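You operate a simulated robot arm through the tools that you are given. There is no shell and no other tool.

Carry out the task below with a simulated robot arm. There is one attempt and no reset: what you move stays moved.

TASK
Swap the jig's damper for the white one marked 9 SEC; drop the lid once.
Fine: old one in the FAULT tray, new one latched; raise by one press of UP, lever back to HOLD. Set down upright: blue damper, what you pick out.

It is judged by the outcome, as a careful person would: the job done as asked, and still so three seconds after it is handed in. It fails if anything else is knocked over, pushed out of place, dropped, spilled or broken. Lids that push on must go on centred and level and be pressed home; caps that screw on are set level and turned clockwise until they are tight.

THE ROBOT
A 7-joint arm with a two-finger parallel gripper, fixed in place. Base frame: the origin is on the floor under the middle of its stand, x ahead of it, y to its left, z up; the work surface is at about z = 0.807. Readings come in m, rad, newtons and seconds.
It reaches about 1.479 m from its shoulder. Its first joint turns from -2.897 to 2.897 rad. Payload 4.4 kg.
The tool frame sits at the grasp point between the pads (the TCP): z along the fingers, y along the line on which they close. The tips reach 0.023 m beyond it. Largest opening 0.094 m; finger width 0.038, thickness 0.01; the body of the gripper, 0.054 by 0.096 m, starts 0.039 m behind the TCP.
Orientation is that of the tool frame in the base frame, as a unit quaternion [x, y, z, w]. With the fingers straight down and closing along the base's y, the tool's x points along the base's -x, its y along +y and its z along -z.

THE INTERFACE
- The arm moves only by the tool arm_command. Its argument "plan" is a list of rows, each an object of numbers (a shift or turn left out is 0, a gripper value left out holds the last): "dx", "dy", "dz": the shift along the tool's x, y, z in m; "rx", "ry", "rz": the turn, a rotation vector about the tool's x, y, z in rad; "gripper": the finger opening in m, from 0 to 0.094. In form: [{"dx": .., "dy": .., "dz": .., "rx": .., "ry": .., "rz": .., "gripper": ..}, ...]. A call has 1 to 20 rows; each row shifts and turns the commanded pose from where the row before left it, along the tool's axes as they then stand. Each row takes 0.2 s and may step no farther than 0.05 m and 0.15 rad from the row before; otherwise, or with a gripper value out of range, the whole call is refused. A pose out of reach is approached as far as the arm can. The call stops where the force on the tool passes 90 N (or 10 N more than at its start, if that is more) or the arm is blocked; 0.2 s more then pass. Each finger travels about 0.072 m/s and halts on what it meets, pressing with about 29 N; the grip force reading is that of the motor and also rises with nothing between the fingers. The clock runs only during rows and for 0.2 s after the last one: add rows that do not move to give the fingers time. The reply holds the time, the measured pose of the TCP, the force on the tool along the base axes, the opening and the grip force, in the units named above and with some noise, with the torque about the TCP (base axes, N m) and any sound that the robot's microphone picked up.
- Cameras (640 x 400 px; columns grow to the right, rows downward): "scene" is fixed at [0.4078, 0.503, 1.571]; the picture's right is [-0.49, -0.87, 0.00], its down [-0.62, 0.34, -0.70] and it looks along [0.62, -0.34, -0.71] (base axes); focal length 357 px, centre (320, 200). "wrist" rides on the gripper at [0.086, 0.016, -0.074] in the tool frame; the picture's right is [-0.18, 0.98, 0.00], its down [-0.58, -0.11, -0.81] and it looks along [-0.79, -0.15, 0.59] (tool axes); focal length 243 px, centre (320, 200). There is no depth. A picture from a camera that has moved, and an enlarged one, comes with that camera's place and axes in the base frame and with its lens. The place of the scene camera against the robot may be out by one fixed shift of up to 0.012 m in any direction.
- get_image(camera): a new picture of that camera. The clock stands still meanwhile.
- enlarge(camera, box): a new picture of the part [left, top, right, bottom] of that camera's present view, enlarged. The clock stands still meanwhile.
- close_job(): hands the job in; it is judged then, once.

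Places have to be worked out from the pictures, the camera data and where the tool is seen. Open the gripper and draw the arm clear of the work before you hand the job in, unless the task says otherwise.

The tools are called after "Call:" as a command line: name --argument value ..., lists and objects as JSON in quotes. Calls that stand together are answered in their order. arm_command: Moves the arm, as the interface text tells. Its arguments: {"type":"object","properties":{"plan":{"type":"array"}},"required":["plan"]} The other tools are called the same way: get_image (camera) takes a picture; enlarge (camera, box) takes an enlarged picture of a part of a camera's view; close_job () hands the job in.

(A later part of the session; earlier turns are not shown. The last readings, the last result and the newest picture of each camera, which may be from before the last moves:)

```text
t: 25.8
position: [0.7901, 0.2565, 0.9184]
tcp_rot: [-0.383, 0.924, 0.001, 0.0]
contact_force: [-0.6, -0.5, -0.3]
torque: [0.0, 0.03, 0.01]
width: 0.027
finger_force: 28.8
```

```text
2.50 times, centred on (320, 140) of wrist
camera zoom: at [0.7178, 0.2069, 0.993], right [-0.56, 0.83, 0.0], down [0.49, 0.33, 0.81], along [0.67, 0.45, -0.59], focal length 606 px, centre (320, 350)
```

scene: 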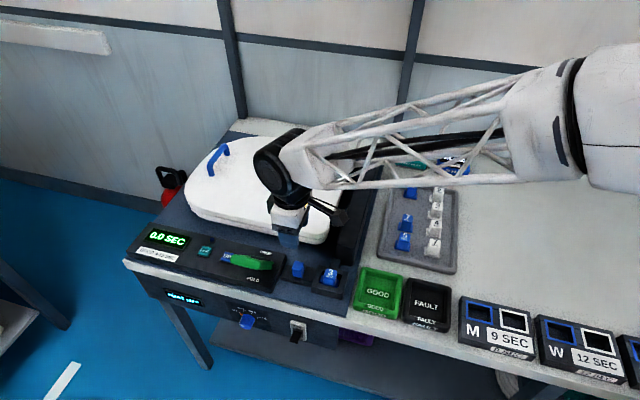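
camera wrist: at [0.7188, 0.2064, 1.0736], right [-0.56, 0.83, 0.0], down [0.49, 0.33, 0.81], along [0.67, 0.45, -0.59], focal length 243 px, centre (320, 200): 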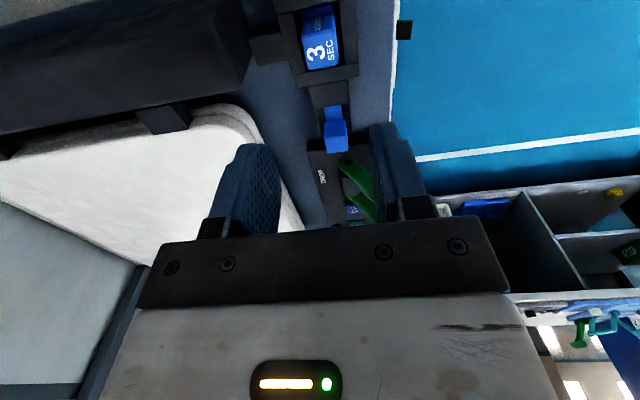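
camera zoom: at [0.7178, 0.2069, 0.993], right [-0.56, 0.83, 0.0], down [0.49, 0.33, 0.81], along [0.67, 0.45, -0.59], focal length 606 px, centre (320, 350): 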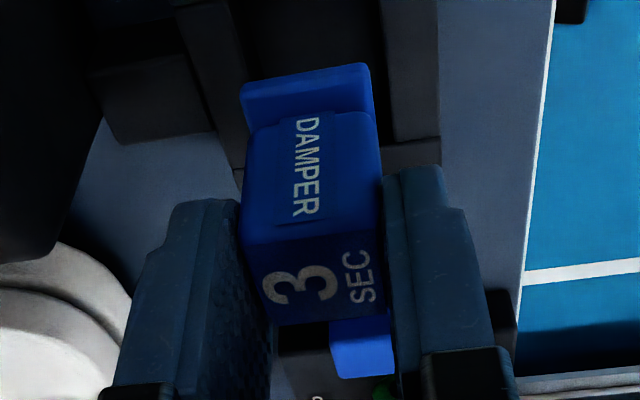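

The 3 SEC damper is out cleanly, upright in the grip. Now I'll lift and carry it over the GOOD tray to above the FAULT tray.

Call:
arm_command --plan '[{"dz": -0.04}, {"dz": -0.04}, {"dx": 0.0445, "dy": -0.0026}, {"dx": 0.0445, "dy": -0.0026}, {"dx": 0.0445, "dy": -0.0026}, {"dx": 0.0445, "dy": -0.0026}, {"dx": 0.0445, "dy": -0.0026}, {}]'

Call:
get_image --camera "wrist"

Call:
get_image --camera "scene"

Call:
enlarge --camera "scene" --box '[350, 220, 510, 340]'

Call:
enlarge --camera "wrist" --box '[220, 0, 420, 125]'

```text
t: 27.6
position: [0.6399, 0.0891, 0.9972]
tcp_rot: [-0.383, 0.924, 0.0, 0.0]
contact_force: [0.3, 0.5, -0.4]
torque: [0.0, 0.01, 0.01]
width: 0.0272
finger_force: 28.8
```

```text
taken
camera wrist: at [0.5682, 0.0391, 1.0721], right [-0.56, 0.83, 0.0], down [0.49, 0.33, 0.81], along [0.67, 0.46, -0.59], focal length 243 px, centre (320, 200)
```

wrist: 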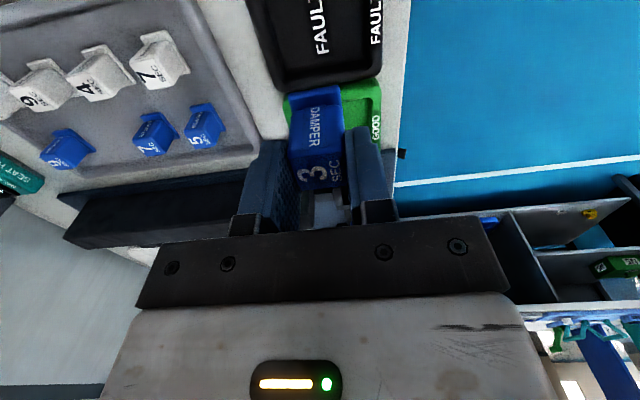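

```text
taken
```

scene: 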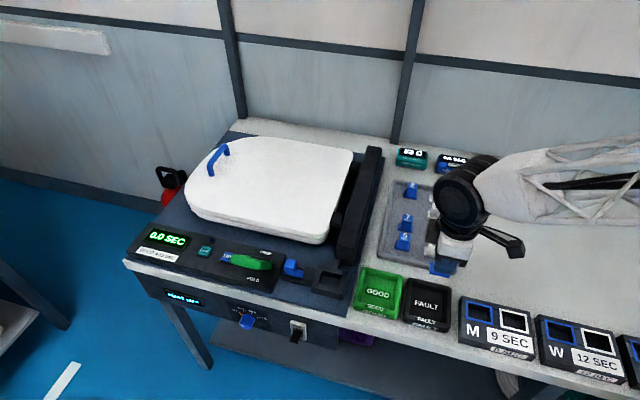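

```text
3.33 times, centred on (430, 280) of scene
camera zoom: at [0.4078, 0.503, 1.571], right [-0.49, -0.87, 0.0], down [-0.62, 0.34, -0.7], along [0.62, -0.34, -0.71], focal length 1191 px, centre (-47, -67)
```

zoom: 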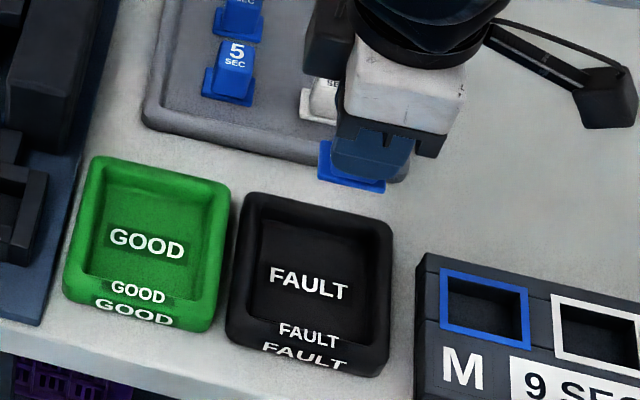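

```text
3.20 times, centred on (320, 62) of wrist
camera zoom: at [0.5682, 0.0391, 1.0721], right [-0.56, 0.83, 0.0], down [0.49, 0.33, 0.81], along [0.67, 0.46, -0.59], focal length 776 px, centre (320, 640)
```

zoom: 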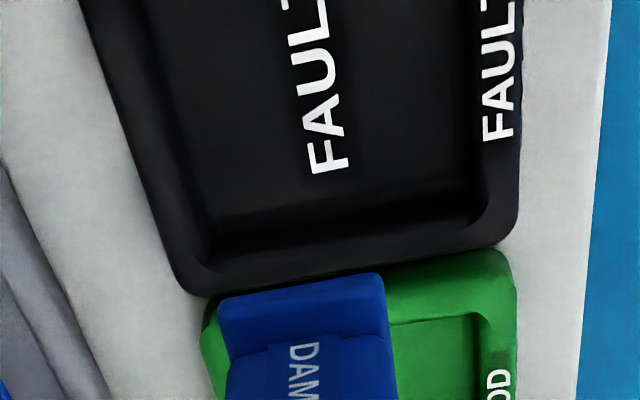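

FAULT tray centre works out near (s 0.511, w 0.389). The damper's base is about 40 mm below the TCP, so I'll centre and descend to just above the tray floor first.

Call:
arm_command --plan '[{"dx": 0.005, "dy": 0.002, "dz": 0.03}, {"dz": 0.045}, {"dz": 0.035}, {"dz": 0.01}, {}]'

Call:
enlarge --camera "scene" --box '[380, 240, 476, 330]'

Call:
get_image --camera "wrist"

```text
t: 28.8
position: [0.6374, 0.0883, 0.8775]
tcp_rot: [-0.383, 0.924, 0.0, 0.001]
contact_force: [-0.4, -0.5, -0.6]
torque: [-0.02, 0.01, 0.0]
width: 0.0271
finger_force: 28.6
```

```text
4.44 times, centred on (428, 285) of scene
camera zoom: at [0.4078, 0.503, 1.571], right [-0.49, -0.87, 0.0], down [-0.62, 0.34, -0.7], along [0.62, -0.34, -0.71], focal length 1588 px, centre (-160, -178)
```

zoom: 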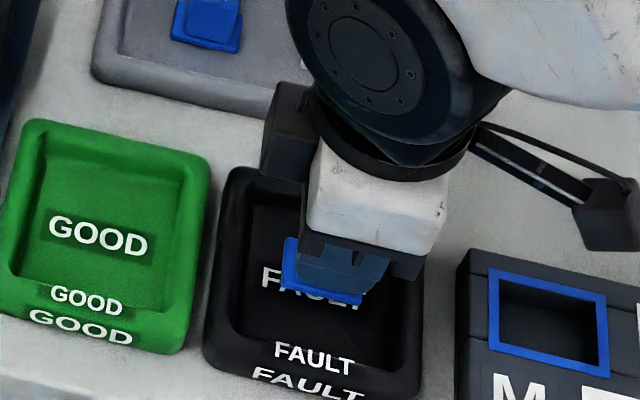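

```text
taken
camera wrist: at [0.5642, 0.0382, 0.9523], right [-0.56, 0.83, 0.0], down [0.49, 0.33, 0.81], along [0.67, 0.45, -0.59], focal length 243 px, centre (320, 200)
```

wrist: 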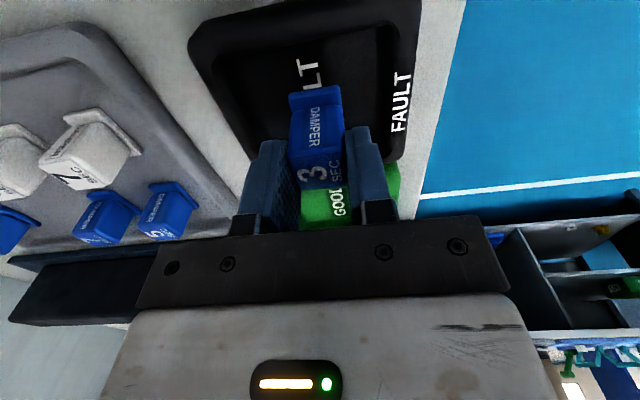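

Centred well over the FAULT tray floor. I'll lower in small steps, watching for the touch.

Call:
arm_command --plan '[{"dz": 0.004}, {"dz": 0.004}, {"dz": 0.004}, {"dz": 0.003}, {}]'

Call:
arm_command --plan '[{"dz": 0.002}, {"dz": 0.002}, {"dz": 0.002}, {}]'

```text
t: 30.0
position: [0.6383, 0.0875, 0.8636]
tcp_rot: [-0.383, 0.924, 0.0, 0.0]
contact_force: [0.0, 0.4, -0.4]
torque: [0.0, 0.0, 0.02]
width: 0.0269
finger_force: 29.0
```

```text
t: 31.0
position: [0.6375, 0.0873, 0.8562]
tcp_rot: [-0.383, 0.924, 0.001, 0.0]
contact_force: [-0.4, 0.5, -0.8]
torque: [0.0, 0.01, 0.0]
width: 0.0269
finger_force: 29.3
```

No contact yet at TCP z=0.856. I'll continue with 1.5 mm steps.

Call:
arm_command --plan '[{"dz": 0.0015}, {"dz": 0.0015}, {}]'

Call:
enlarge --camera "scene" --box '[395, 270, 460, 325]'

```text
t: 31.8
position: [0.6376, 0.0879, 0.8553]
tcp_rot: [-0.382, 0.924, -0.001, 0.001]
contact_force: [-1.0, 0.9, 25.1]
torque: [0.04, -0.02, -0.01]
width: 0.0268
finger_force: 28.9
```

```text
7.27 times, centred on (428, 298) of scene
camera zoom: at [0.4078, 0.503, 1.571], right [-0.49, -0.87, 0.0], down [-0.62, 0.34, -0.7], along [0.62, -0.34, -0.71], focal length 2598 px, centre (-462, -509)
```

zoom: 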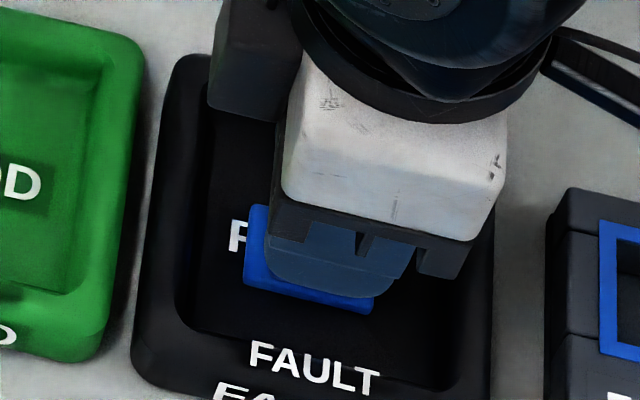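

A 25 N upward force shows it is resting on the tray floor. I'll relieve a little, open the fingers, and lift straight up.

Call:
arm_command --plan '[{"dz": -0.001}, {"gripper": 0.05}, {}, {}, {"dz": -0.01}, {"dz": -0.03}, {"dz": -0.045}, {"dz": -0.045}, {}]'

Call:
enlarge --camera "scene" --box '[350, 160, 510, 340]'

Call:
get_image --camera "wrist"

```text
t: 33.8
position: [0.6358, 0.0874, 0.986]
tcp_rot: [-0.383, 0.924, 0.0, 0.0]
contact_force: [-0.2, -0.2, 0.5]
torque: [-0.03, 0.0, 0.0]
width: 0.0502
finger_force: 0.1
```

```text
2.22 times, centred on (430, 250) of scene
camera zoom: at [0.4078, 0.503, 1.571], right [-0.49, -0.87, 0.0], down [-0.62, 0.34, -0.7], along [0.62, -0.34, -0.71], focal length 794 px, centre (76, 89)
```

zoom: 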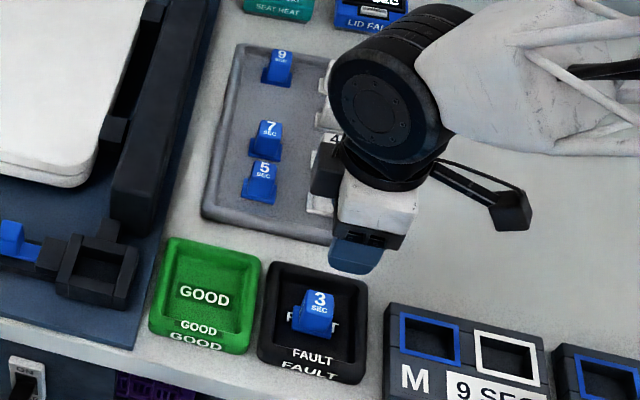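

```text
taken
camera wrist: at [0.5638, 0.0383, 1.0611], right [-0.56, 0.83, 0.0], down [0.49, 0.33, 0.81], along [0.67, 0.45, -0.59], focal length 243 px, centre (320, 200)
```

wrist: 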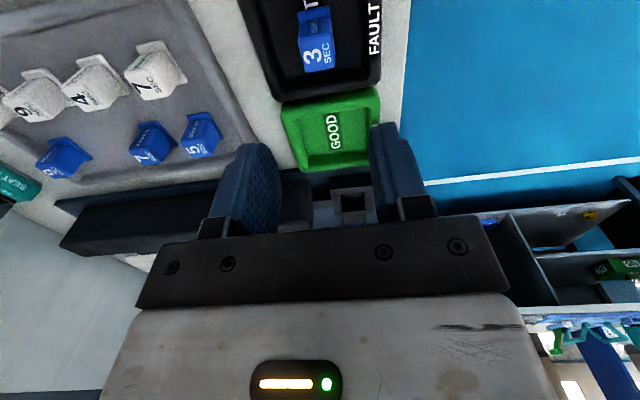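

The 3 SEC damper stands upright in the FAULT tray. Next I'll move above the white dampers and confirm the 9 SEC one.

Call:
arm_command --plan '[{"dy": -0.048, "dz": -0.004}, {"dy": -0.048, "dz": -0.004}, {"dy": -0.048, "dz": -0.004}, {"dy": -0.048, "dz": -0.004}, {"dy": -0.048}, {"dy": -0.048}, {}]'

Call:
get_image --camera "wrist"

Call:
enlarge --camera "wrist" --box '[200, 0, 440, 150]'

Call:
get_image --camera "scene"

```text
t: 35.4
position: [0.842, -0.1144, 0.9993]
tcp_rot: [-0.383, 0.924, 0.0, 0.0]
contact_force: [0.1, 0.0, 0.2]
torque: [-0.01, 0.0, 0.0]
width: 0.0501
finger_force: 0.0
```

```text
taken
camera wrist: at [0.769, -0.1649, 1.0756], right [-0.56, 0.83, 0.0], down [0.49, 0.33, 0.81], along [0.67, 0.46, -0.59], focal length 243 px, centre (320, 200)
```

wrist: 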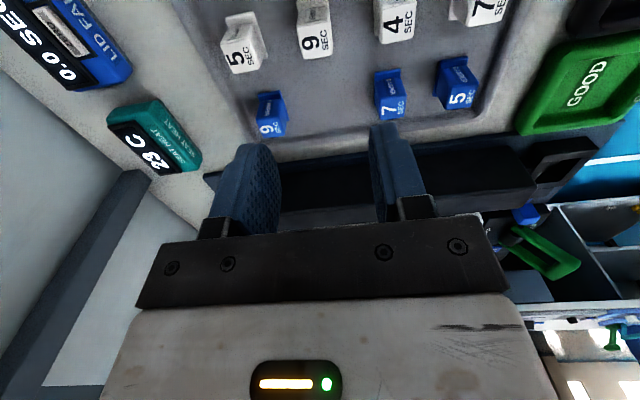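

```text
2.67 times, centred on (320, 75) of wrist
camera zoom: at [0.769, -0.1649, 1.0756], right [-0.56, 0.83, 0.0], down [0.49, 0.33, 0.81], along [0.67, 0.46, -0.59], focal length 647 px, centre (320, 533)
```

zoom: 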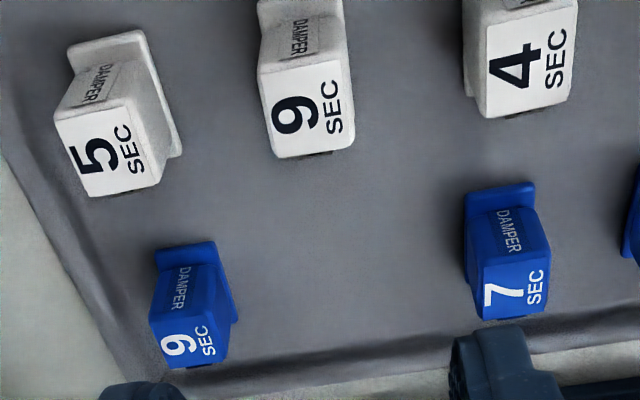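

```text
taken
```

scene: 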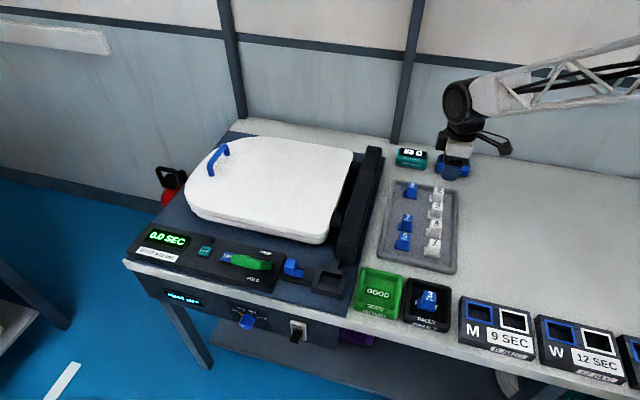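

The white damper directly below is clearly marked 9 SEC, in the same orientation as the old one, centred near (s 0.509, w 0.681). I'll descend over it with clearance from the 5 and 4 SEC neighbours, then close.

Call:
arm_command --plan '[{"dx": 0.003, "dy": -0.004, "dz": 0.045}, {"dz": 0.045}, {"dz": 0.035}, {"dz": 0.01}, {}]'

Call:
get_image --camera "wrist"

Call:
enlarge --camera "wrist" --box '[200, 60, 440, 220]'

Call:
enlarge --camera "scene" --box '[390, 160, 486, 260]'

```text
t: 36.6
position: [0.8421, -0.1196, 0.8661]
tcp_rot: [-0.383, 0.924, -0.001, 0.001]
contact_force: [0.0, -1.0, -0.4]
torque: [0.02, 0.0, 0.0]
width: 0.05
finger_force: 0.0
```

```text
taken
camera wrist: at [0.7687, -0.1701, 0.9405], right [-0.56, 0.83, 0.0], down [0.49, 0.33, 0.81], along [0.67, 0.45, -0.59], focal length 243 px, centre (320, 200)
```

wrist: 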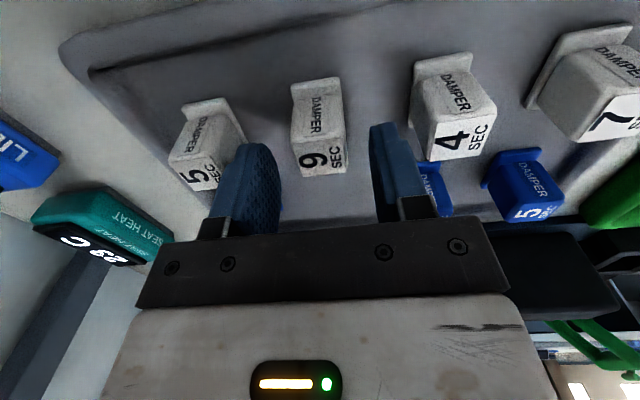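

```text
2.50 times, centred on (320, 140) of wrist
camera zoom: at [0.7687, -0.1701, 0.9405], right [-0.56, 0.83, 0.0], down [0.49, 0.33, 0.81], along [0.67, 0.45, -0.59], focal length 606 px, centre (320, 350)
```

zoom: 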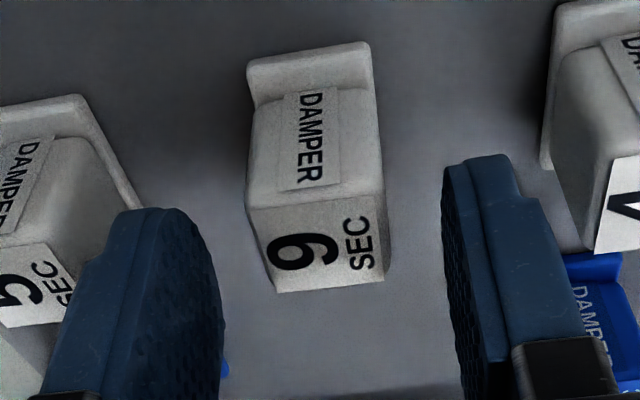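

```text
4.00 times, centred on (438, 210) of scene
camera zoom: at [0.4078, 0.503, 1.571], right [-0.49, -0.87, 0.0], down [-0.62, 0.34, -0.7], along [0.62, -0.34, -0.71], focal length 1429 px, centre (-152, 160)
```

zoom: 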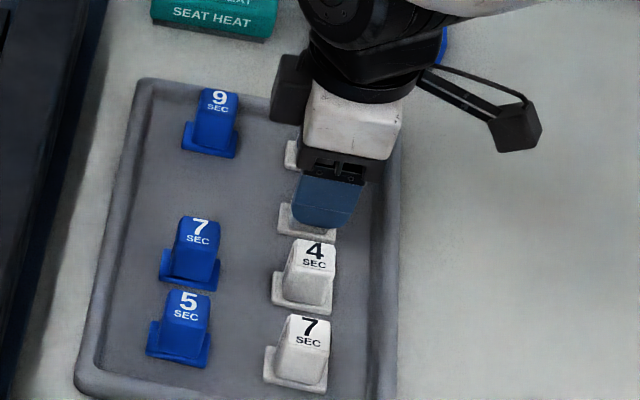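

It is the white 9 SEC, centred between the fingers. I'll lower the last 8 mm and close.

Call:
arm_command --plan '[{"dz": 0.004}, {"dz": 0.004}, {}, {"gripper": 0.015}, {}, {}, {}]'

Call:
enlarge --camera "wrist" --box '[200, 60, 440, 220]'

```text
t: 38.2
position: [0.8417, -0.1218, 0.8571]
tcp_rot: [-0.383, 0.924, 0.0, 0.0]
contact_force: [0.1, -0.3, -0.2]
torque: [-0.01, 0.02, 0.0]
width: 0.0273
finger_force: 29.1
```

```text
2.50 times, centred on (320, 140) of wrist
camera zoom: at [0.7687, -0.1702, 0.9327], right [-0.56, 0.83, 0.0], down [0.49, 0.33, 0.81], along [0.67, 0.45, -0.59], focal length 606 px, centre (320, 350)
```

zoom: 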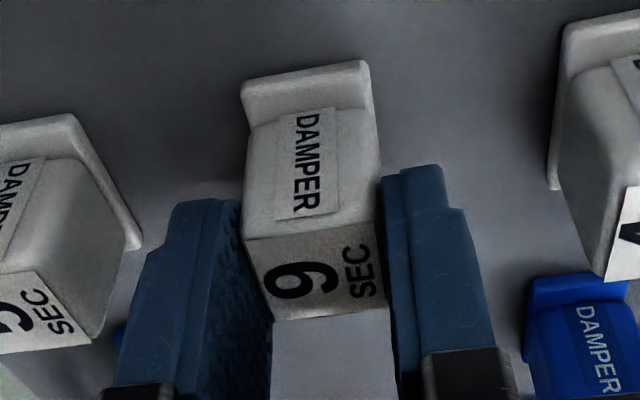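

Gripped at 27.3 mm, with the same pose in the fingers as the old one had. I'll lift and carry it along the front to above the socket.

Call:
arm_command --plan '[{"dz": -0.01}, {"dz": -0.03}, {"dz": -0.045}, {"dz": -0.045}, {"dz": -0.01}, {"dy": 0.0433}, {"dy": 0.0433}, {"dy": 0.0433}, {"dy": 0.0433}, {"dy": 0.0433}, {"dy": 0.0433}, {"dy": 0.0432}, {"dx": -0.0461}, {"dx": -0.0461}, {"dx": -0.0461}, {"dx": -0.0461}, {"dx": -0.0461}, {}]'

Call:
get_image --camera "scene"

Call:
enlarge --camera "wrist" --box '[220, 20, 420, 180]'

Call:
enlarge --camera "scene" --box '[270, 180, 430, 300]'

```text
t: 42.0
position: [0.7894, 0.2572, 0.9973]
tcp_rot: [-0.383, 0.924, 0.0, 0.0]
contact_force: [-0.6, -0.1, 0.2]
torque: [-0.01, 0.02, 0.01]
width: 0.0268
finger_force: 28.9
```

```text
taken
```

scene: 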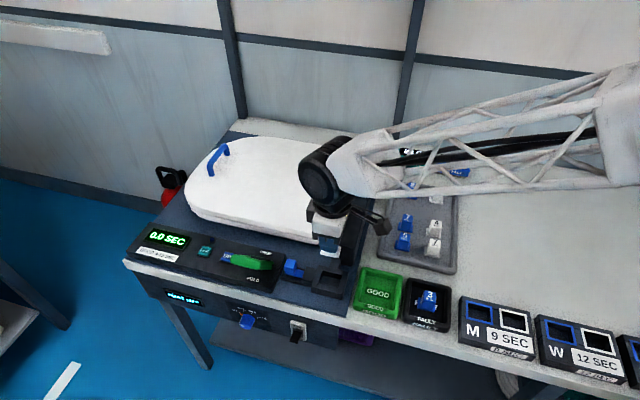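

```text
2.50 times, centred on (320, 100) of wrist
camera zoom: at [0.7171, 0.2074, 1.0733], right [-0.56, 0.83, 0.0], down [0.49, 0.33, 0.81], along [0.67, 0.45, -0.59], focal length 606 px, centre (320, 450)
```

zoom: 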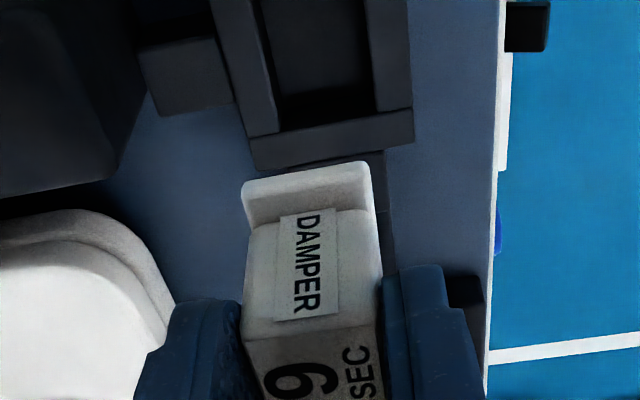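

```text
3.33 times, centred on (350, 240) of scene
camera zoom: at [0.4078, 0.503, 1.571], right [-0.49, -0.87, 0.0], down [-0.62, 0.34, -0.7], along [0.62, -0.34, -0.71], focal length 1191 px, centre (220, 67)
```

zoom: 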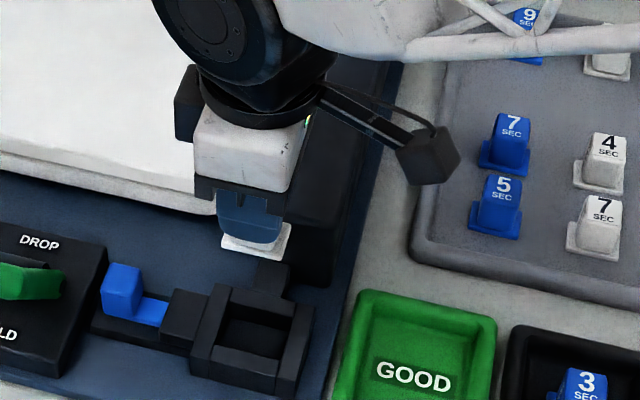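

The empty socket is in line below the held damper. I'll lower to just above the walls and check alignment before inserting.

Call:
arm_command --plan '[{"dz": 0.045}, {"dz": 0.035}, {"dz": 0.025}, {}]'

Call:
enlarge --camera "wrist" --box '[220, 20, 420, 180]'

Call:
enlarge --camera "scene" --box '[296, 240, 376, 300]'

```text
t: 43.0
position: [0.7899, 0.2563, 0.8927]
tcp_rot: [-0.382, 0.924, 0.001, 0.001]
contact_force: [-0.1, 0.8, -1.1]
torque: [-0.03, -0.01, 0.03]
width: 0.0271
finger_force: 29.5
```

```text
2.50 times, centred on (320, 100) of wrist
camera zoom: at [0.7174, 0.2065, 0.9677], right [-0.56, 0.83, 0.0], down [0.49, 0.33, 0.81], along [0.67, 0.45, -0.59], focal length 606 px, centre (320, 450)
```

zoom: 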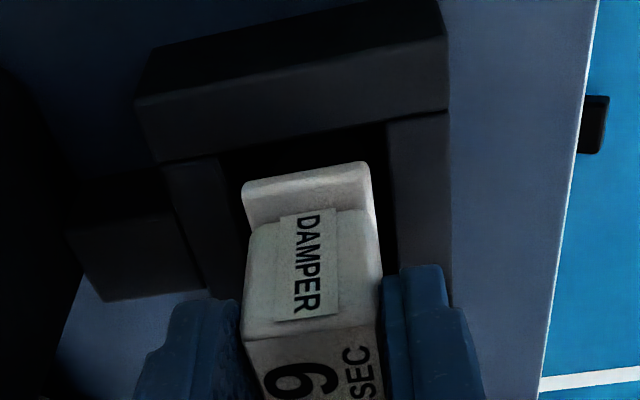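

```text
6.67 times, centred on (336, 270) of scene
camera zoom: at [0.4078, 0.503, 1.571], right [-0.49, -0.87, 0.0], down [-0.62, 0.34, -0.7], along [0.62, -0.34, -0.71], focal length 2381 px, centre (213, -267)
```

zoom: 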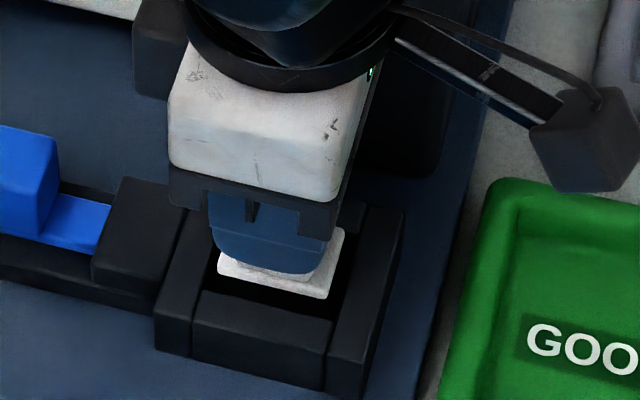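

The flange is inside the slot outline with even gaps. I'll lower in small steps until it seats.

Call:
arm_command --plan '[{"dz": 0.004}, {"dz": 0.004}, {"dz": 0.004}, {"dz": 0.003}, {}]'

Call:
arm_command --plan '[{"dz": 0.002}, {"dz": 0.002}, {"dz": 0.002}, {}]'

Call:
enlarge --camera "wrist" --box '[220, 20, 420, 180]'

```text
t: 44.2
position: [0.7904, 0.2562, 0.8778]
tcp_rot: [-0.383, 0.924, 0.0, 0.0]
contact_force: [0.3, -0.5, 0.0]
torque: [0.03, -0.01, -0.02]
width: 0.0271
finger_force: 29.0
```

```text
t: 45.2
position: [0.7914, 0.2556, 0.8732]
tcp_rot: [-0.383, 0.924, 0.0, 0.0]
contact_force: [0.9, 0.8, -1.1]
torque: [0.02, 0.02, 0.05]
width: 0.0272
finger_force: 28.6
```

```text
2.50 times, centred on (320, 100) of wrist
camera zoom: at [0.7175, 0.2068, 0.9469], right [-0.56, 0.83, 0.0], down [0.49, 0.33, 0.81], along [0.67, 0.45, -0.59], focal length 606 px, centre (320, 450)
```

zoom: 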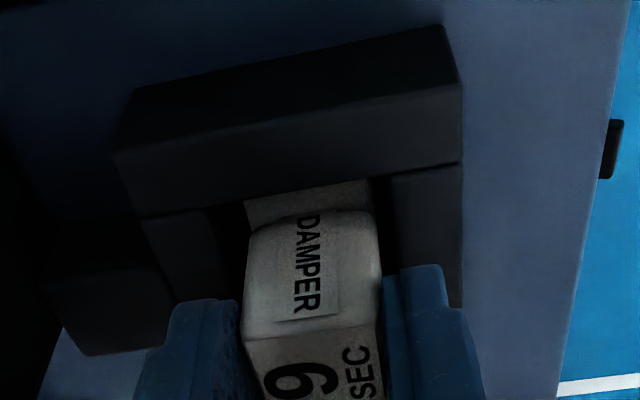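

Going in freely with no contact at z=0.872. I'll continue with 1.5 mm steps to the seat.

Call:
arm_command --plan '[{"dz": 0.0015}, {"dz": 0.0015}, {}]'

Call:
arm_command --plan '[{"dz": 0.001}, {}]'

```text
t: 46.0
position: [0.7922, 0.2572, 0.8698]
tcp_rot: [-0.383, 0.924, 0.0, 0.0]
contact_force: [-1.9, -2.0, 7.4]
torque: [0.01, 0.03, 0.02]
width: 0.0272
finger_force: 29.3
```

```text
t: 46.6
position: [0.7909, 0.2567, 0.8689]
tcp_rot: [-0.383, 0.924, -0.001, 0.001]
contact_force: [-3.1, -4.1, 24.6]
torque: [-0.16, 0.15, 0.01]
width: 0.0272
finger_force: 29.4
```

Seated: 25 N up at the expected height. I'll relieve, open the fingers, lift clear and inspect.

Call:
arm_command --plan '[{"dz": -0.001}, {"gripper": 0.05}, {}, {}, {"dz": -0.01}, {"dz": -0.03}, {"dz": -0.045}, {"dz": -0.045}, {}]'

Call:
enlarge --camera "wrist" --box '[220, 0, 420, 125]'

Call:
enlarge --camera "scene" --box '[280, 235, 360, 300]'

```text
t: 48.6
position: [0.7906, 0.2574, 1.0024]
tcp_rot: [-0.383, 0.924, 0.001, 0.0]
contact_force: [0.1, 0.5, 0.3]
torque: [0.01, -0.04, 0.01]
width: 0.0501
finger_force: 0.0
```

```text
3.20 times, centred on (320, 62) of wrist
camera zoom: at [0.7175, 0.2074, 1.0755], right [-0.56, 0.83, 0.0], down [0.49, 0.33, 0.81], along [0.67, 0.45, -0.59], focal length 776 px, centre (320, 640)
```

zoom: 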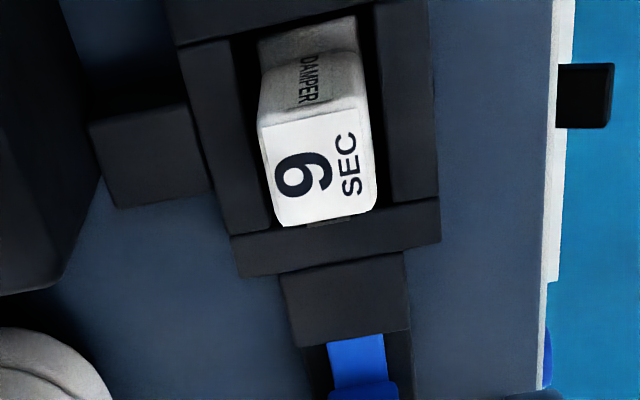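

```text
6.15 times, centred on (320, 268) of scene
camera zoom: at [0.4078, 0.503, 1.571], right [-0.49, -0.87, 0.0], down [-0.62, 0.34, -0.7], along [0.62, -0.34, -0.71], focal length 2198 px, centre (320, -215)
```

zoom: 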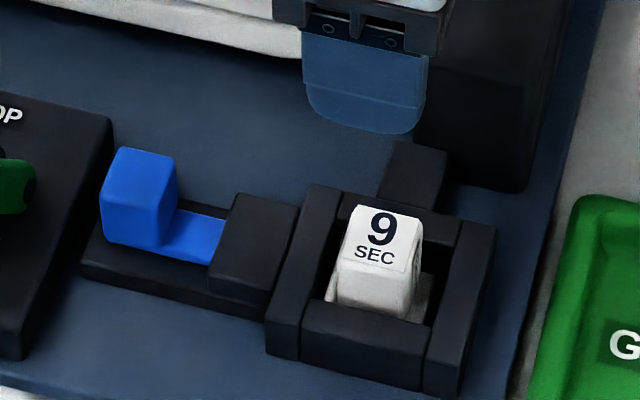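

The 9 SEC damper sits in the socket as the old one did. Now back to the latch knob to close it: move over it, descend and grip.

Call:
arm_command --plan '[{"dx": -0.0327}, {"dx": -0.0327}, {"dx": -0.0328}, {}, {"dz": 0.045}, {"dz": 0.045}, {"dz": 0.031}, {"dz": 0.009}, {}, {"gripper": 0.01}, {}, {}]'

Call:
enlarge --camera "scene" --box '[270, 230, 360, 300]'

```text
t: 51.2
position: [0.8611, 0.3261, 0.8699]
tcp_rot: [-0.382, 0.924, 0.0, 0.0]
contact_force: [5.9, -3.8, -3.9]
torque: [0.51, -0.73, 0.09]
width: 0.0256
finger_force: 45.4
```

```text
5.71 times, centred on (315, 265) of scene
camera zoom: at [0.4078, 0.503, 1.571], right [-0.49, -0.87, 0.0], down [-0.62, 0.34, -0.7], along [0.62, -0.34, -0.71], focal length 2041 px, centre (349, -171)
```

zoom: 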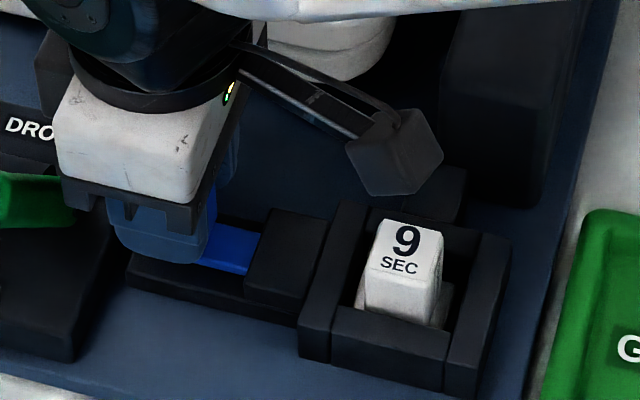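

The knob is gripped with hardly any side load. I'll slide it toward the socket in small steps.

Call:
arm_command --plan '[{"dx": 0.003}, {"dx": 0.003}, {"dx": 0.003}, {"dx": 0.003}, {"dx": 0.003}, {}]'

Call:
arm_command --plan '[{"dx": 0.002}, {"dx": 0.002}, {}]'

Call:
enlarge --camera "scene" --box '[270, 230, 360, 300]'

```text
t: 52.6
position: [0.849, 0.3142, 0.8695]
tcp_rot: [-0.382, 0.924, 0.0, 0.001]
contact_force: [15.0, -16.8, -2.2]
torque: [-0.31, -0.18, 0.05]
width: 0.0259
finger_force: 44.7
```

```text
t: 53.4
position: [0.8472, 0.3113, 0.8697]
tcp_rot: [-0.382, 0.924, 0.001, 0.001]
contact_force: [21.4, -14.4, -1.1]
torque: [-0.86, 0.34, 0.12]
width: 0.026
finger_force: 44.9
```

```text
5.71 times, centred on (315, 265) of scene
camera zoom: at [0.4078, 0.503, 1.571], right [-0.49, -0.87, 0.0], down [-0.62, 0.34, -0.7], along [0.62, -0.34, -0.71], focal length 2041 px, centre (349, -171)
```

zoom: 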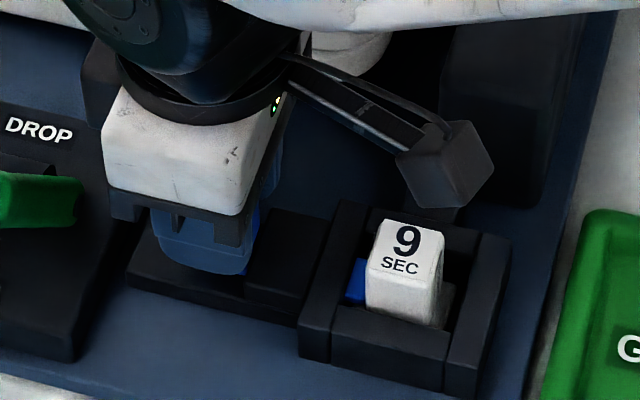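

The bolt tip is back in the socket over the flange. I'll push another millimetre or two to make sure it is fully home against its stop.

Call:
arm_command --plan '[{"dx": 0.001}, {"dx": 0.001}, {}]'

```text
t: 54.2
position: [0.846, 0.3115, 0.8698]
tcp_rot: [-0.381, 0.924, 0.0, 0.001]
contact_force: [45.8, 9.1, -8.1]
torque: [0.27, -0.69, 0.21]
width: 0.026
finger_force: 45.2
```

There is about 39 N of resistance: the latch is home against its stop. I'll relieve, open, lift and check.

Call:
arm_command --plan '[{"dx": -0.002}, {"gripper": 0.05}, {}, {}, {"dz": -0.02}, {"dz": -0.04}, {"dz": -0.045}, {"dz": -0.045}, {}]'

Call:
enlarge --camera "scene" --box '[270, 230, 360, 300]'

Call:
get_image --camera "scene"

Call:
enlarge --camera "wrist" --box '[240, 0, 440, 220]'

```text
t: 56.2
position: [0.8458, 0.3133, 1.0193]
tcp_rot: [-0.382, 0.924, 0.0, 0.0]
contact_force: [0.1, 0.2, -0.4]
torque: [0.03, -0.01, 0.01]
width: 0.05
finger_force: 0.0
```

```text
5.71 times, centred on (315, 265) of scene
camera zoom: at [0.4078, 0.503, 1.571], right [-0.49, -0.87, 0.0], down [-0.62, 0.34, -0.7], along [0.62, -0.34, -0.71], focal length 2041 px, centre (349, -171)
```

zoom: 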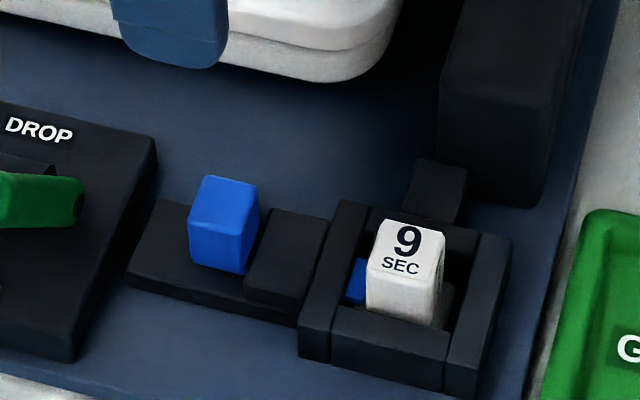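

```text
taken
```

scene: 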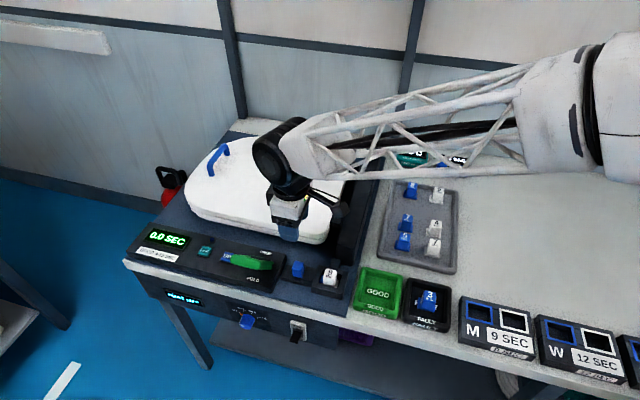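

```text
1.82 times, centred on (340, 110) of wrist
camera zoom: at [0.7736, 0.263, 1.0951], right [-0.56, 0.83, 0.0], down [0.49, 0.33, 0.81], along [0.67, 0.45, -0.59], focal length 441 px, centre (284, 364)
```

zoom: 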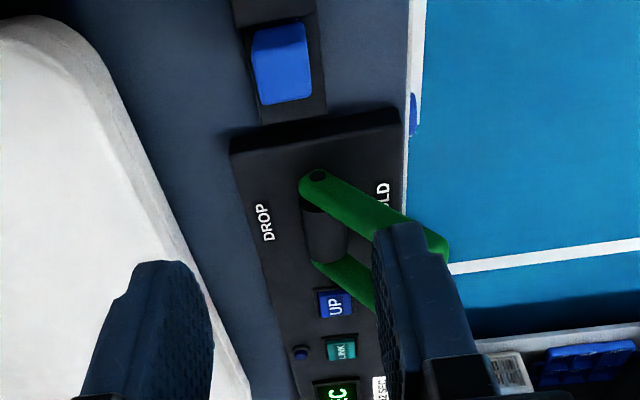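

The latch is home, with the bolt tip over the white damper's flange. Next is the UP button. I'll rise, turn the gripper so the camera sits on the front side (clear of the lever), close the fingers and move above UP.

Call:
arm_command --plan '[{"dz": -0.03}, {"dz": -0.03}, {"rz": 0.1428}, {"rz": 0.1428}, {"rz": 0.1428}, {"rz": 0.1428}, {"rz": 0.1428}, {"rz": 0.1428}, {"rz": 0.1428}, {"rz": 0.1428}, {"rz": 0.1428}, {"rz": 0.1428}, {"rz": 0.1428}, {"dy": 0.046, "gripper": 0.0}, {"dy": 0.046}, {"dy": 0.046}, {"dy": 0.046, "dx": -0.005}, {}]'

Call:
get_image --camera "wrist"

Call:
enlarge --camera "wrist" --box '[200, 20, 440, 170]'

Call:
get_image --camera "scene"

```text
t: 60.0
position: [0.9804, 0.4399, 1.0791]
tcp_rot: [0.383, 0.924, 0.0, 0.0]
contact_force: [-1.0, -0.3, 0.2]
torque: [-0.01, 0.01, 0.0]
width: 0.0
finger_force: 28.4
```

```text
taken
camera wrist: at [0.931, 0.5127, 1.1541], right [0.83, 0.56, 0.0], down [0.33, -0.49, 0.81], along [0.46, -0.67, -0.59], focal length 243 px, centre (320, 200)
```

wrist: 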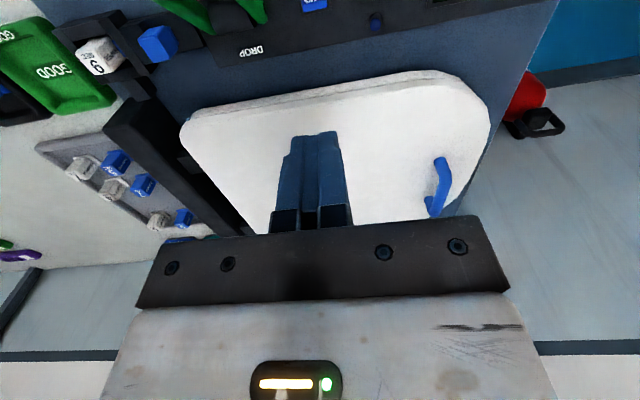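

```text
2.67 times, centred on (320, 95) of wrist
camera zoom: at [0.931, 0.5127, 1.1541], right [0.83, 0.56, 0.0], down [0.33, -0.49, 0.81], along [0.46, -0.67, -0.59], focal length 647 px, centre (320, 480)
```

zoom: 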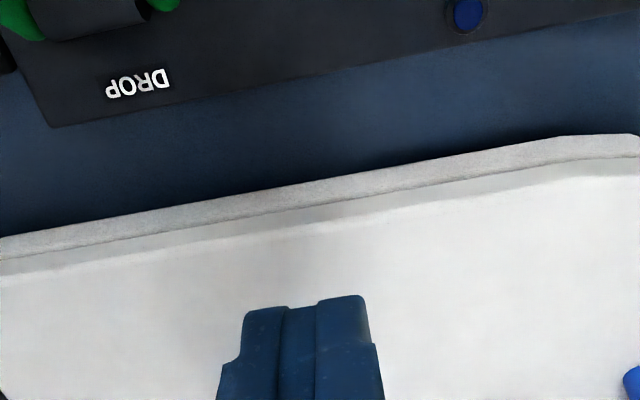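

```text
taken
```

scene: 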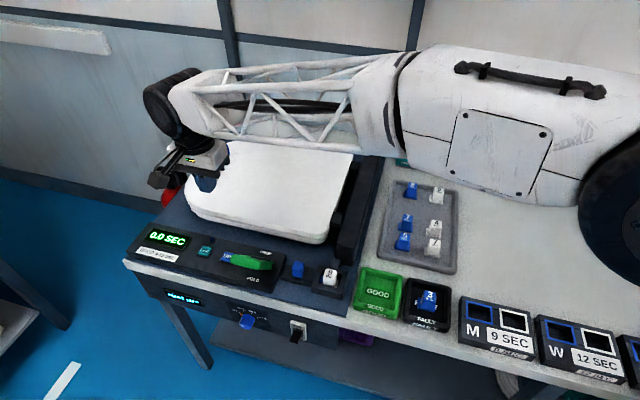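

Fingers are closed. UP is just out of view at this spot, so I'll back off toward the front to measure it precisely before pressing.

Call:
arm_command --plan '[{"dx": 0.04}, {"dx": 0.045}, {}]'

Call:
get_image --camera "wrist"

Call:
enlarge --camera "wrist" --box '[180, 0, 400, 130]'

Call:
enlarge --camera "wrist" --box '[280, 30, 360, 90]'

```text
t: 60.8
position: [0.9199, 0.5003, 1.0793]
tcp_rot: [0.383, 0.924, 0.001, 0.0]
contact_force: [-0.2, 0.8, 0.0]
torque: [0.02, -0.02, -0.02]
width: 0.0
finger_force: 28.8
```

```text
taken
camera wrist: at [0.87, 0.573, 1.1551], right [0.83, 0.56, 0.0], down [0.33, -0.49, 0.81], along [0.46, -0.67, -0.59], focal length 243 px, centre (320, 200)
```

wrist: 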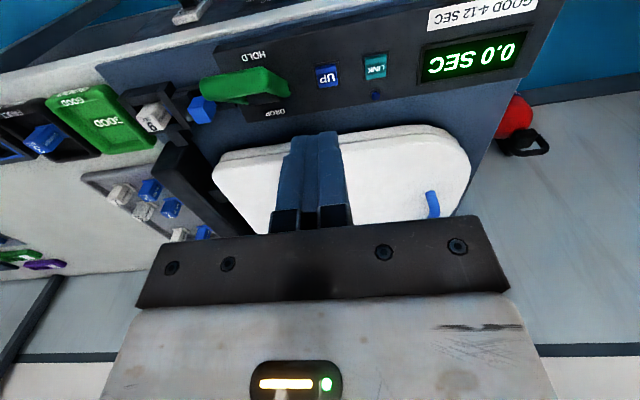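

```text
2.91 times, centred on (290, 65) of wrist
camera zoom: at [0.87, 0.573, 1.1551], right [0.83, 0.56, 0.0], down [0.33, -0.49, 0.81], along [0.46, -0.67, -0.59], focal length 706 px, centre (407, 593)
```

zoom: 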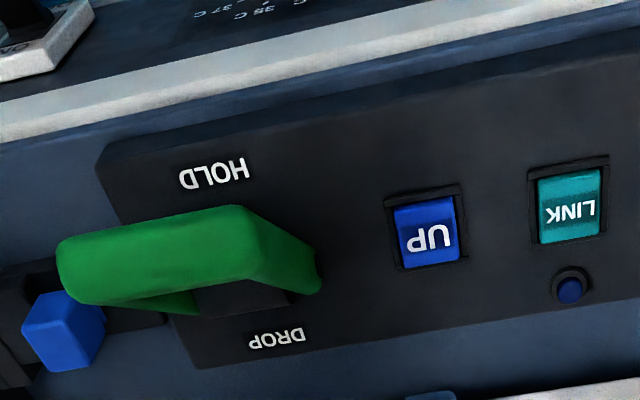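

```text
6.67 times, centred on (320, 60) of wrist
camera zoom: at [0.87, 0.573, 1.1551], right [0.83, 0.56, 0.0], down [0.33, -0.49, 0.81], along [0.46, -0.67, -0.59], focal length 1618 px, centre (320, 1133)
```

zoom: 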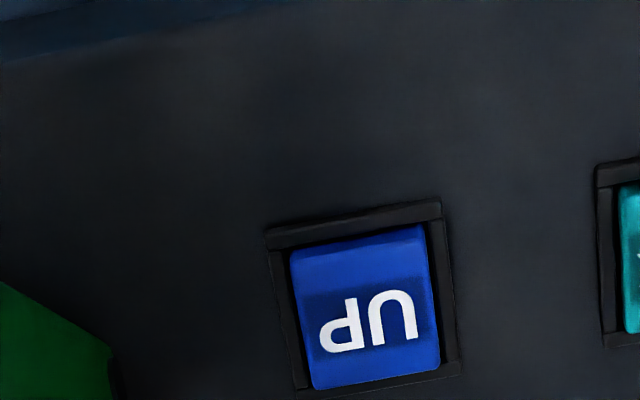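

UP is confirmed at about (s 1.000, w 0.368), button top near z=0.842. I'll move over it, lean the gripper about 9° so just the fingertip edge lands on the button, and descend to about 15 mm above it.

Call:
arm_command --plan '[{"dx": -0.0426}, {"dx": -0.0426}, {"ry": -0.075}, {"ry": -0.075}, {"dz": 0.0475, "dx": 0.00718}, {"dz": 0.0475, "dx": 0.00718}, {"dz": 0.0475, "dx": 0.00718}, {"dz": 0.0475, "dx": 0.00718}, {}]'

Call:
get_image --camera "scene"

Call:
enlarge --camera "scene" --box '[170, 190, 290, 290]'

Call:
get_image --camera "wrist"

```text
t: 62.8
position: [0.9803, 0.4383, 0.8878]
tcp_rot: [0.382, 0.921, -0.029, 0.069]
contact_force: [-0.3, 0.0, -0.1]
torque: [0.01, -0.01, -0.01]
width: 0.0001
finger_force: 28.8
```

```text
taken
```

scene: 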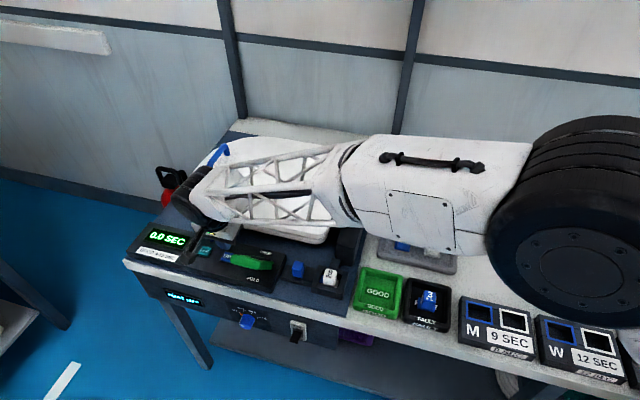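

```text
4.00 times, centred on (230, 240) of scene
camera zoom: at [0.4078, 0.503, 1.571], right [-0.49, -0.87, 0.0], down [-0.62, 0.34, -0.7], along [0.62, -0.34, -0.71], focal length 1429 px, centre (680, 40)
```

zoom: 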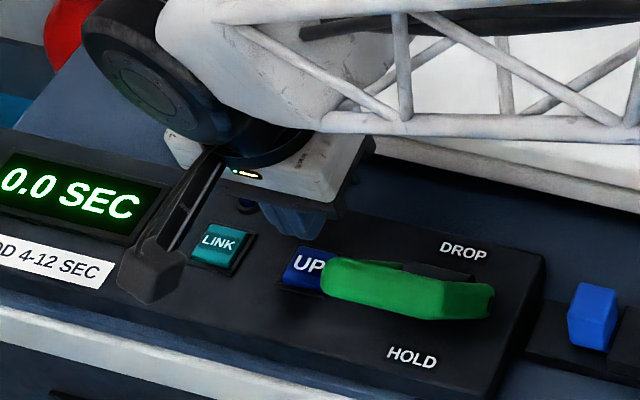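

```text
taken
camera wrist: at [0.9238, 0.5184, 0.9483], right [0.82, 0.57, 0.03], down [0.24, -0.4, 0.88], along [0.51, -0.72, -0.47], focal length 243 px, centre (320, 200)
```

wrist: 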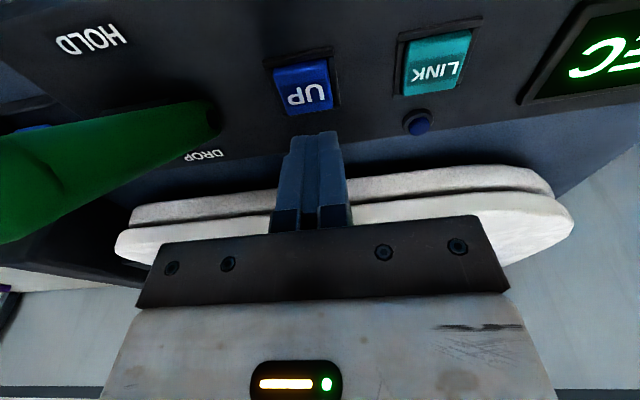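

The fingertip is lined up over UP, clear of LINK and the lever, and the arm is well to the front of the lid's swing. I'll lower in small steps until it touches.

Call:
arm_command --plan '[{"dz": 0.00396, "dx": 0.0006}, {"dz": 0.00396, "dx": 0.0006}, {}]'

Call:
arm_command --plan '[{"dz": 0.00297, "dx": 0.00045}, {}]'

Call:
enlarge --camera "wrist" --box '[240, 30, 400, 180]'

```text
t: 63.6
position: [0.9803, 0.4388, 0.8799]
tcp_rot: [0.382, 0.921, -0.029, 0.069]
contact_force: [-0.1, 0.2, 0.0]
torque: [-0.03, -0.04, -0.04]
width: 0.0003
finger_force: 29.2
```

```text
t: 64.2
position: [0.982, 0.4385, 0.8764]
tcp_rot: [0.382, 0.921, -0.029, 0.069]
contact_force: [0.0, 0.1, -0.7]
torque: [0.0, 0.02, 0.0]
width: 0.0001
finger_force: 28.6
```

```text
2.67 times, centred on (320, 105) of wrist
camera zoom: at [0.924, 0.5184, 0.9374], right [0.82, 0.57, 0.03], down [0.24, -0.4, 0.88], along [0.51, -0.72, -0.47], focal length 647 px, centre (320, 453)
```

zoom: 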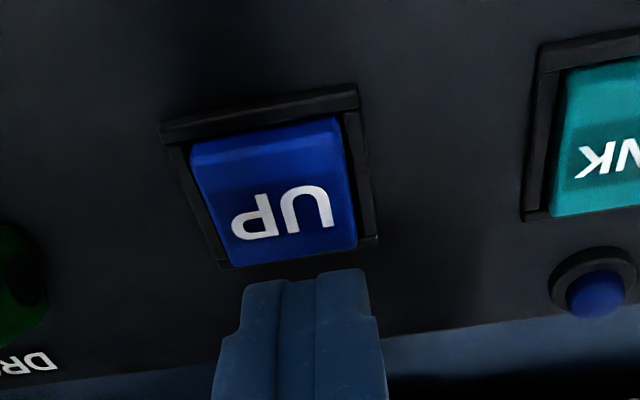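

The fingertip edge would land near the far edge of UP and about 3 mm to one side. I'll shift it 6 mm toward the front and 3 mm sideways, then look again.

Call:
arm_command --plan '[{"dx": 0.006, "dy": -0.003}, {"dz": 0.00297, "dx": 0.00045}, {}]'

Call:
enlarge --camera "wrist" --box '[240, 30, 400, 180]'

Call:
enlarge --camera "scene" --box '[200, 220, 264, 270]'

```text
t: 65.0
position: [0.9748, 0.4392, 0.8723]
tcp_rot: [0.382, 0.921, -0.029, 0.07]
contact_force: [0.6, -0.1, 0.6]
torque: [-0.02, -0.02, 0.03]
width: 0.0001
finger_force: 29.1
```

```text
2.67 times, centred on (320, 105) of wrist
camera zoom: at [0.9177, 0.5208, 0.9333], right [0.82, 0.57, 0.03], down [0.24, -0.4, 0.88], along [0.51, -0.72, -0.47], focal length 647 px, centre (320, 453)
```

zoom: 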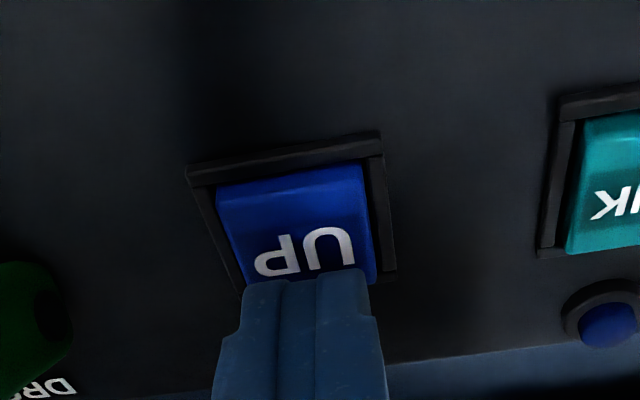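

```text
8.00 times, centred on (232, 245) of scene
camera zoom: at [0.4078, 0.503, 1.571], right [-0.49, -0.87, 0.0], down [-0.62, 0.34, -0.7], along [0.62, -0.34, -0.71], focal length 2857 px, centre (1024, -160)
```

zoom: 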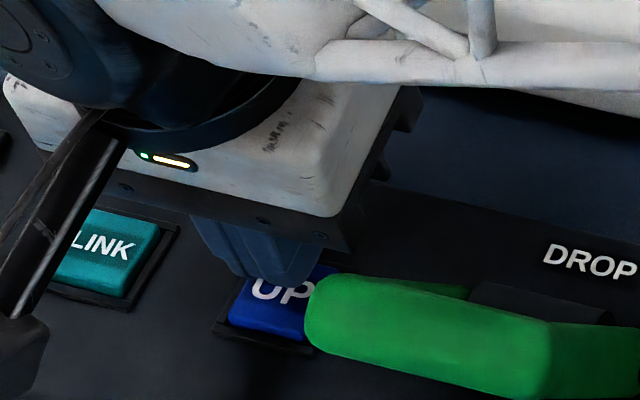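

Now the tip sits over the button face. I'll step down 1 mm at a time to find contact.

Call:
arm_command --plan '[{"dz": 0.00099, "dx": 0.00015}, {"dz": 0.00099, "dx": 0.00015}, {}]'

Call:
arm_command --plan '[{"dz": 0.00099, "dx": 0.00015}, {"dz": 0.00099, "dx": 0.00015}, {}]'

```text
t: 65.8
position: [0.9742, 0.441, 0.8705]
tcp_rot: [0.382, 0.921, -0.028, 0.069]
contact_force: [-0.2, 0.4, 0.3]
torque: [0.0, -0.02, -0.01]
width: 0.0
finger_force: 29.3
```

```text
t: 66.6
position: [0.9759, 0.4411, 0.8676]
tcp_rot: [0.382, 0.921, -0.029, 0.069]
contact_force: [0.3, -0.5, 0.8]
torque: [-0.05, -0.01, -0.02]
width: 0.0
finger_force: 29.3
```

No contact yet. I'll continue stepping.

Call:
arm_command --plan '[{"dz": 0.00099, "dx": 0.00015}, {"dz": 0.00099, "dx": 0.00015}, {}]'

Call:
enlarge --camera "wrist" --box '[240, 50, 400, 170]'

```text
t: 67.4
position: [0.9742, 0.4407, 0.8666]
tcp_rot: [0.382, 0.921, -0.029, 0.069]
contact_force: [-0.5, 1.2, 1.8]
torque: [0.06, 0.02, 0.03]
width: 0.0002
finger_force: 29.1
heard: click
```

```text
3.33 times, centred on (320, 110) of wrist
camera zoom: at [0.9175, 0.5204, 0.9275], right [0.82, 0.57, 0.03], down [0.24, -0.4, 0.88], along [0.51, -0.72, -0.47], focal length 809 px, centre (320, 500)
```

zoom: 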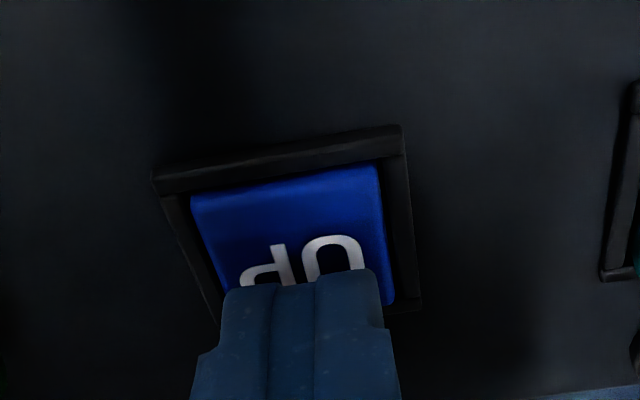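

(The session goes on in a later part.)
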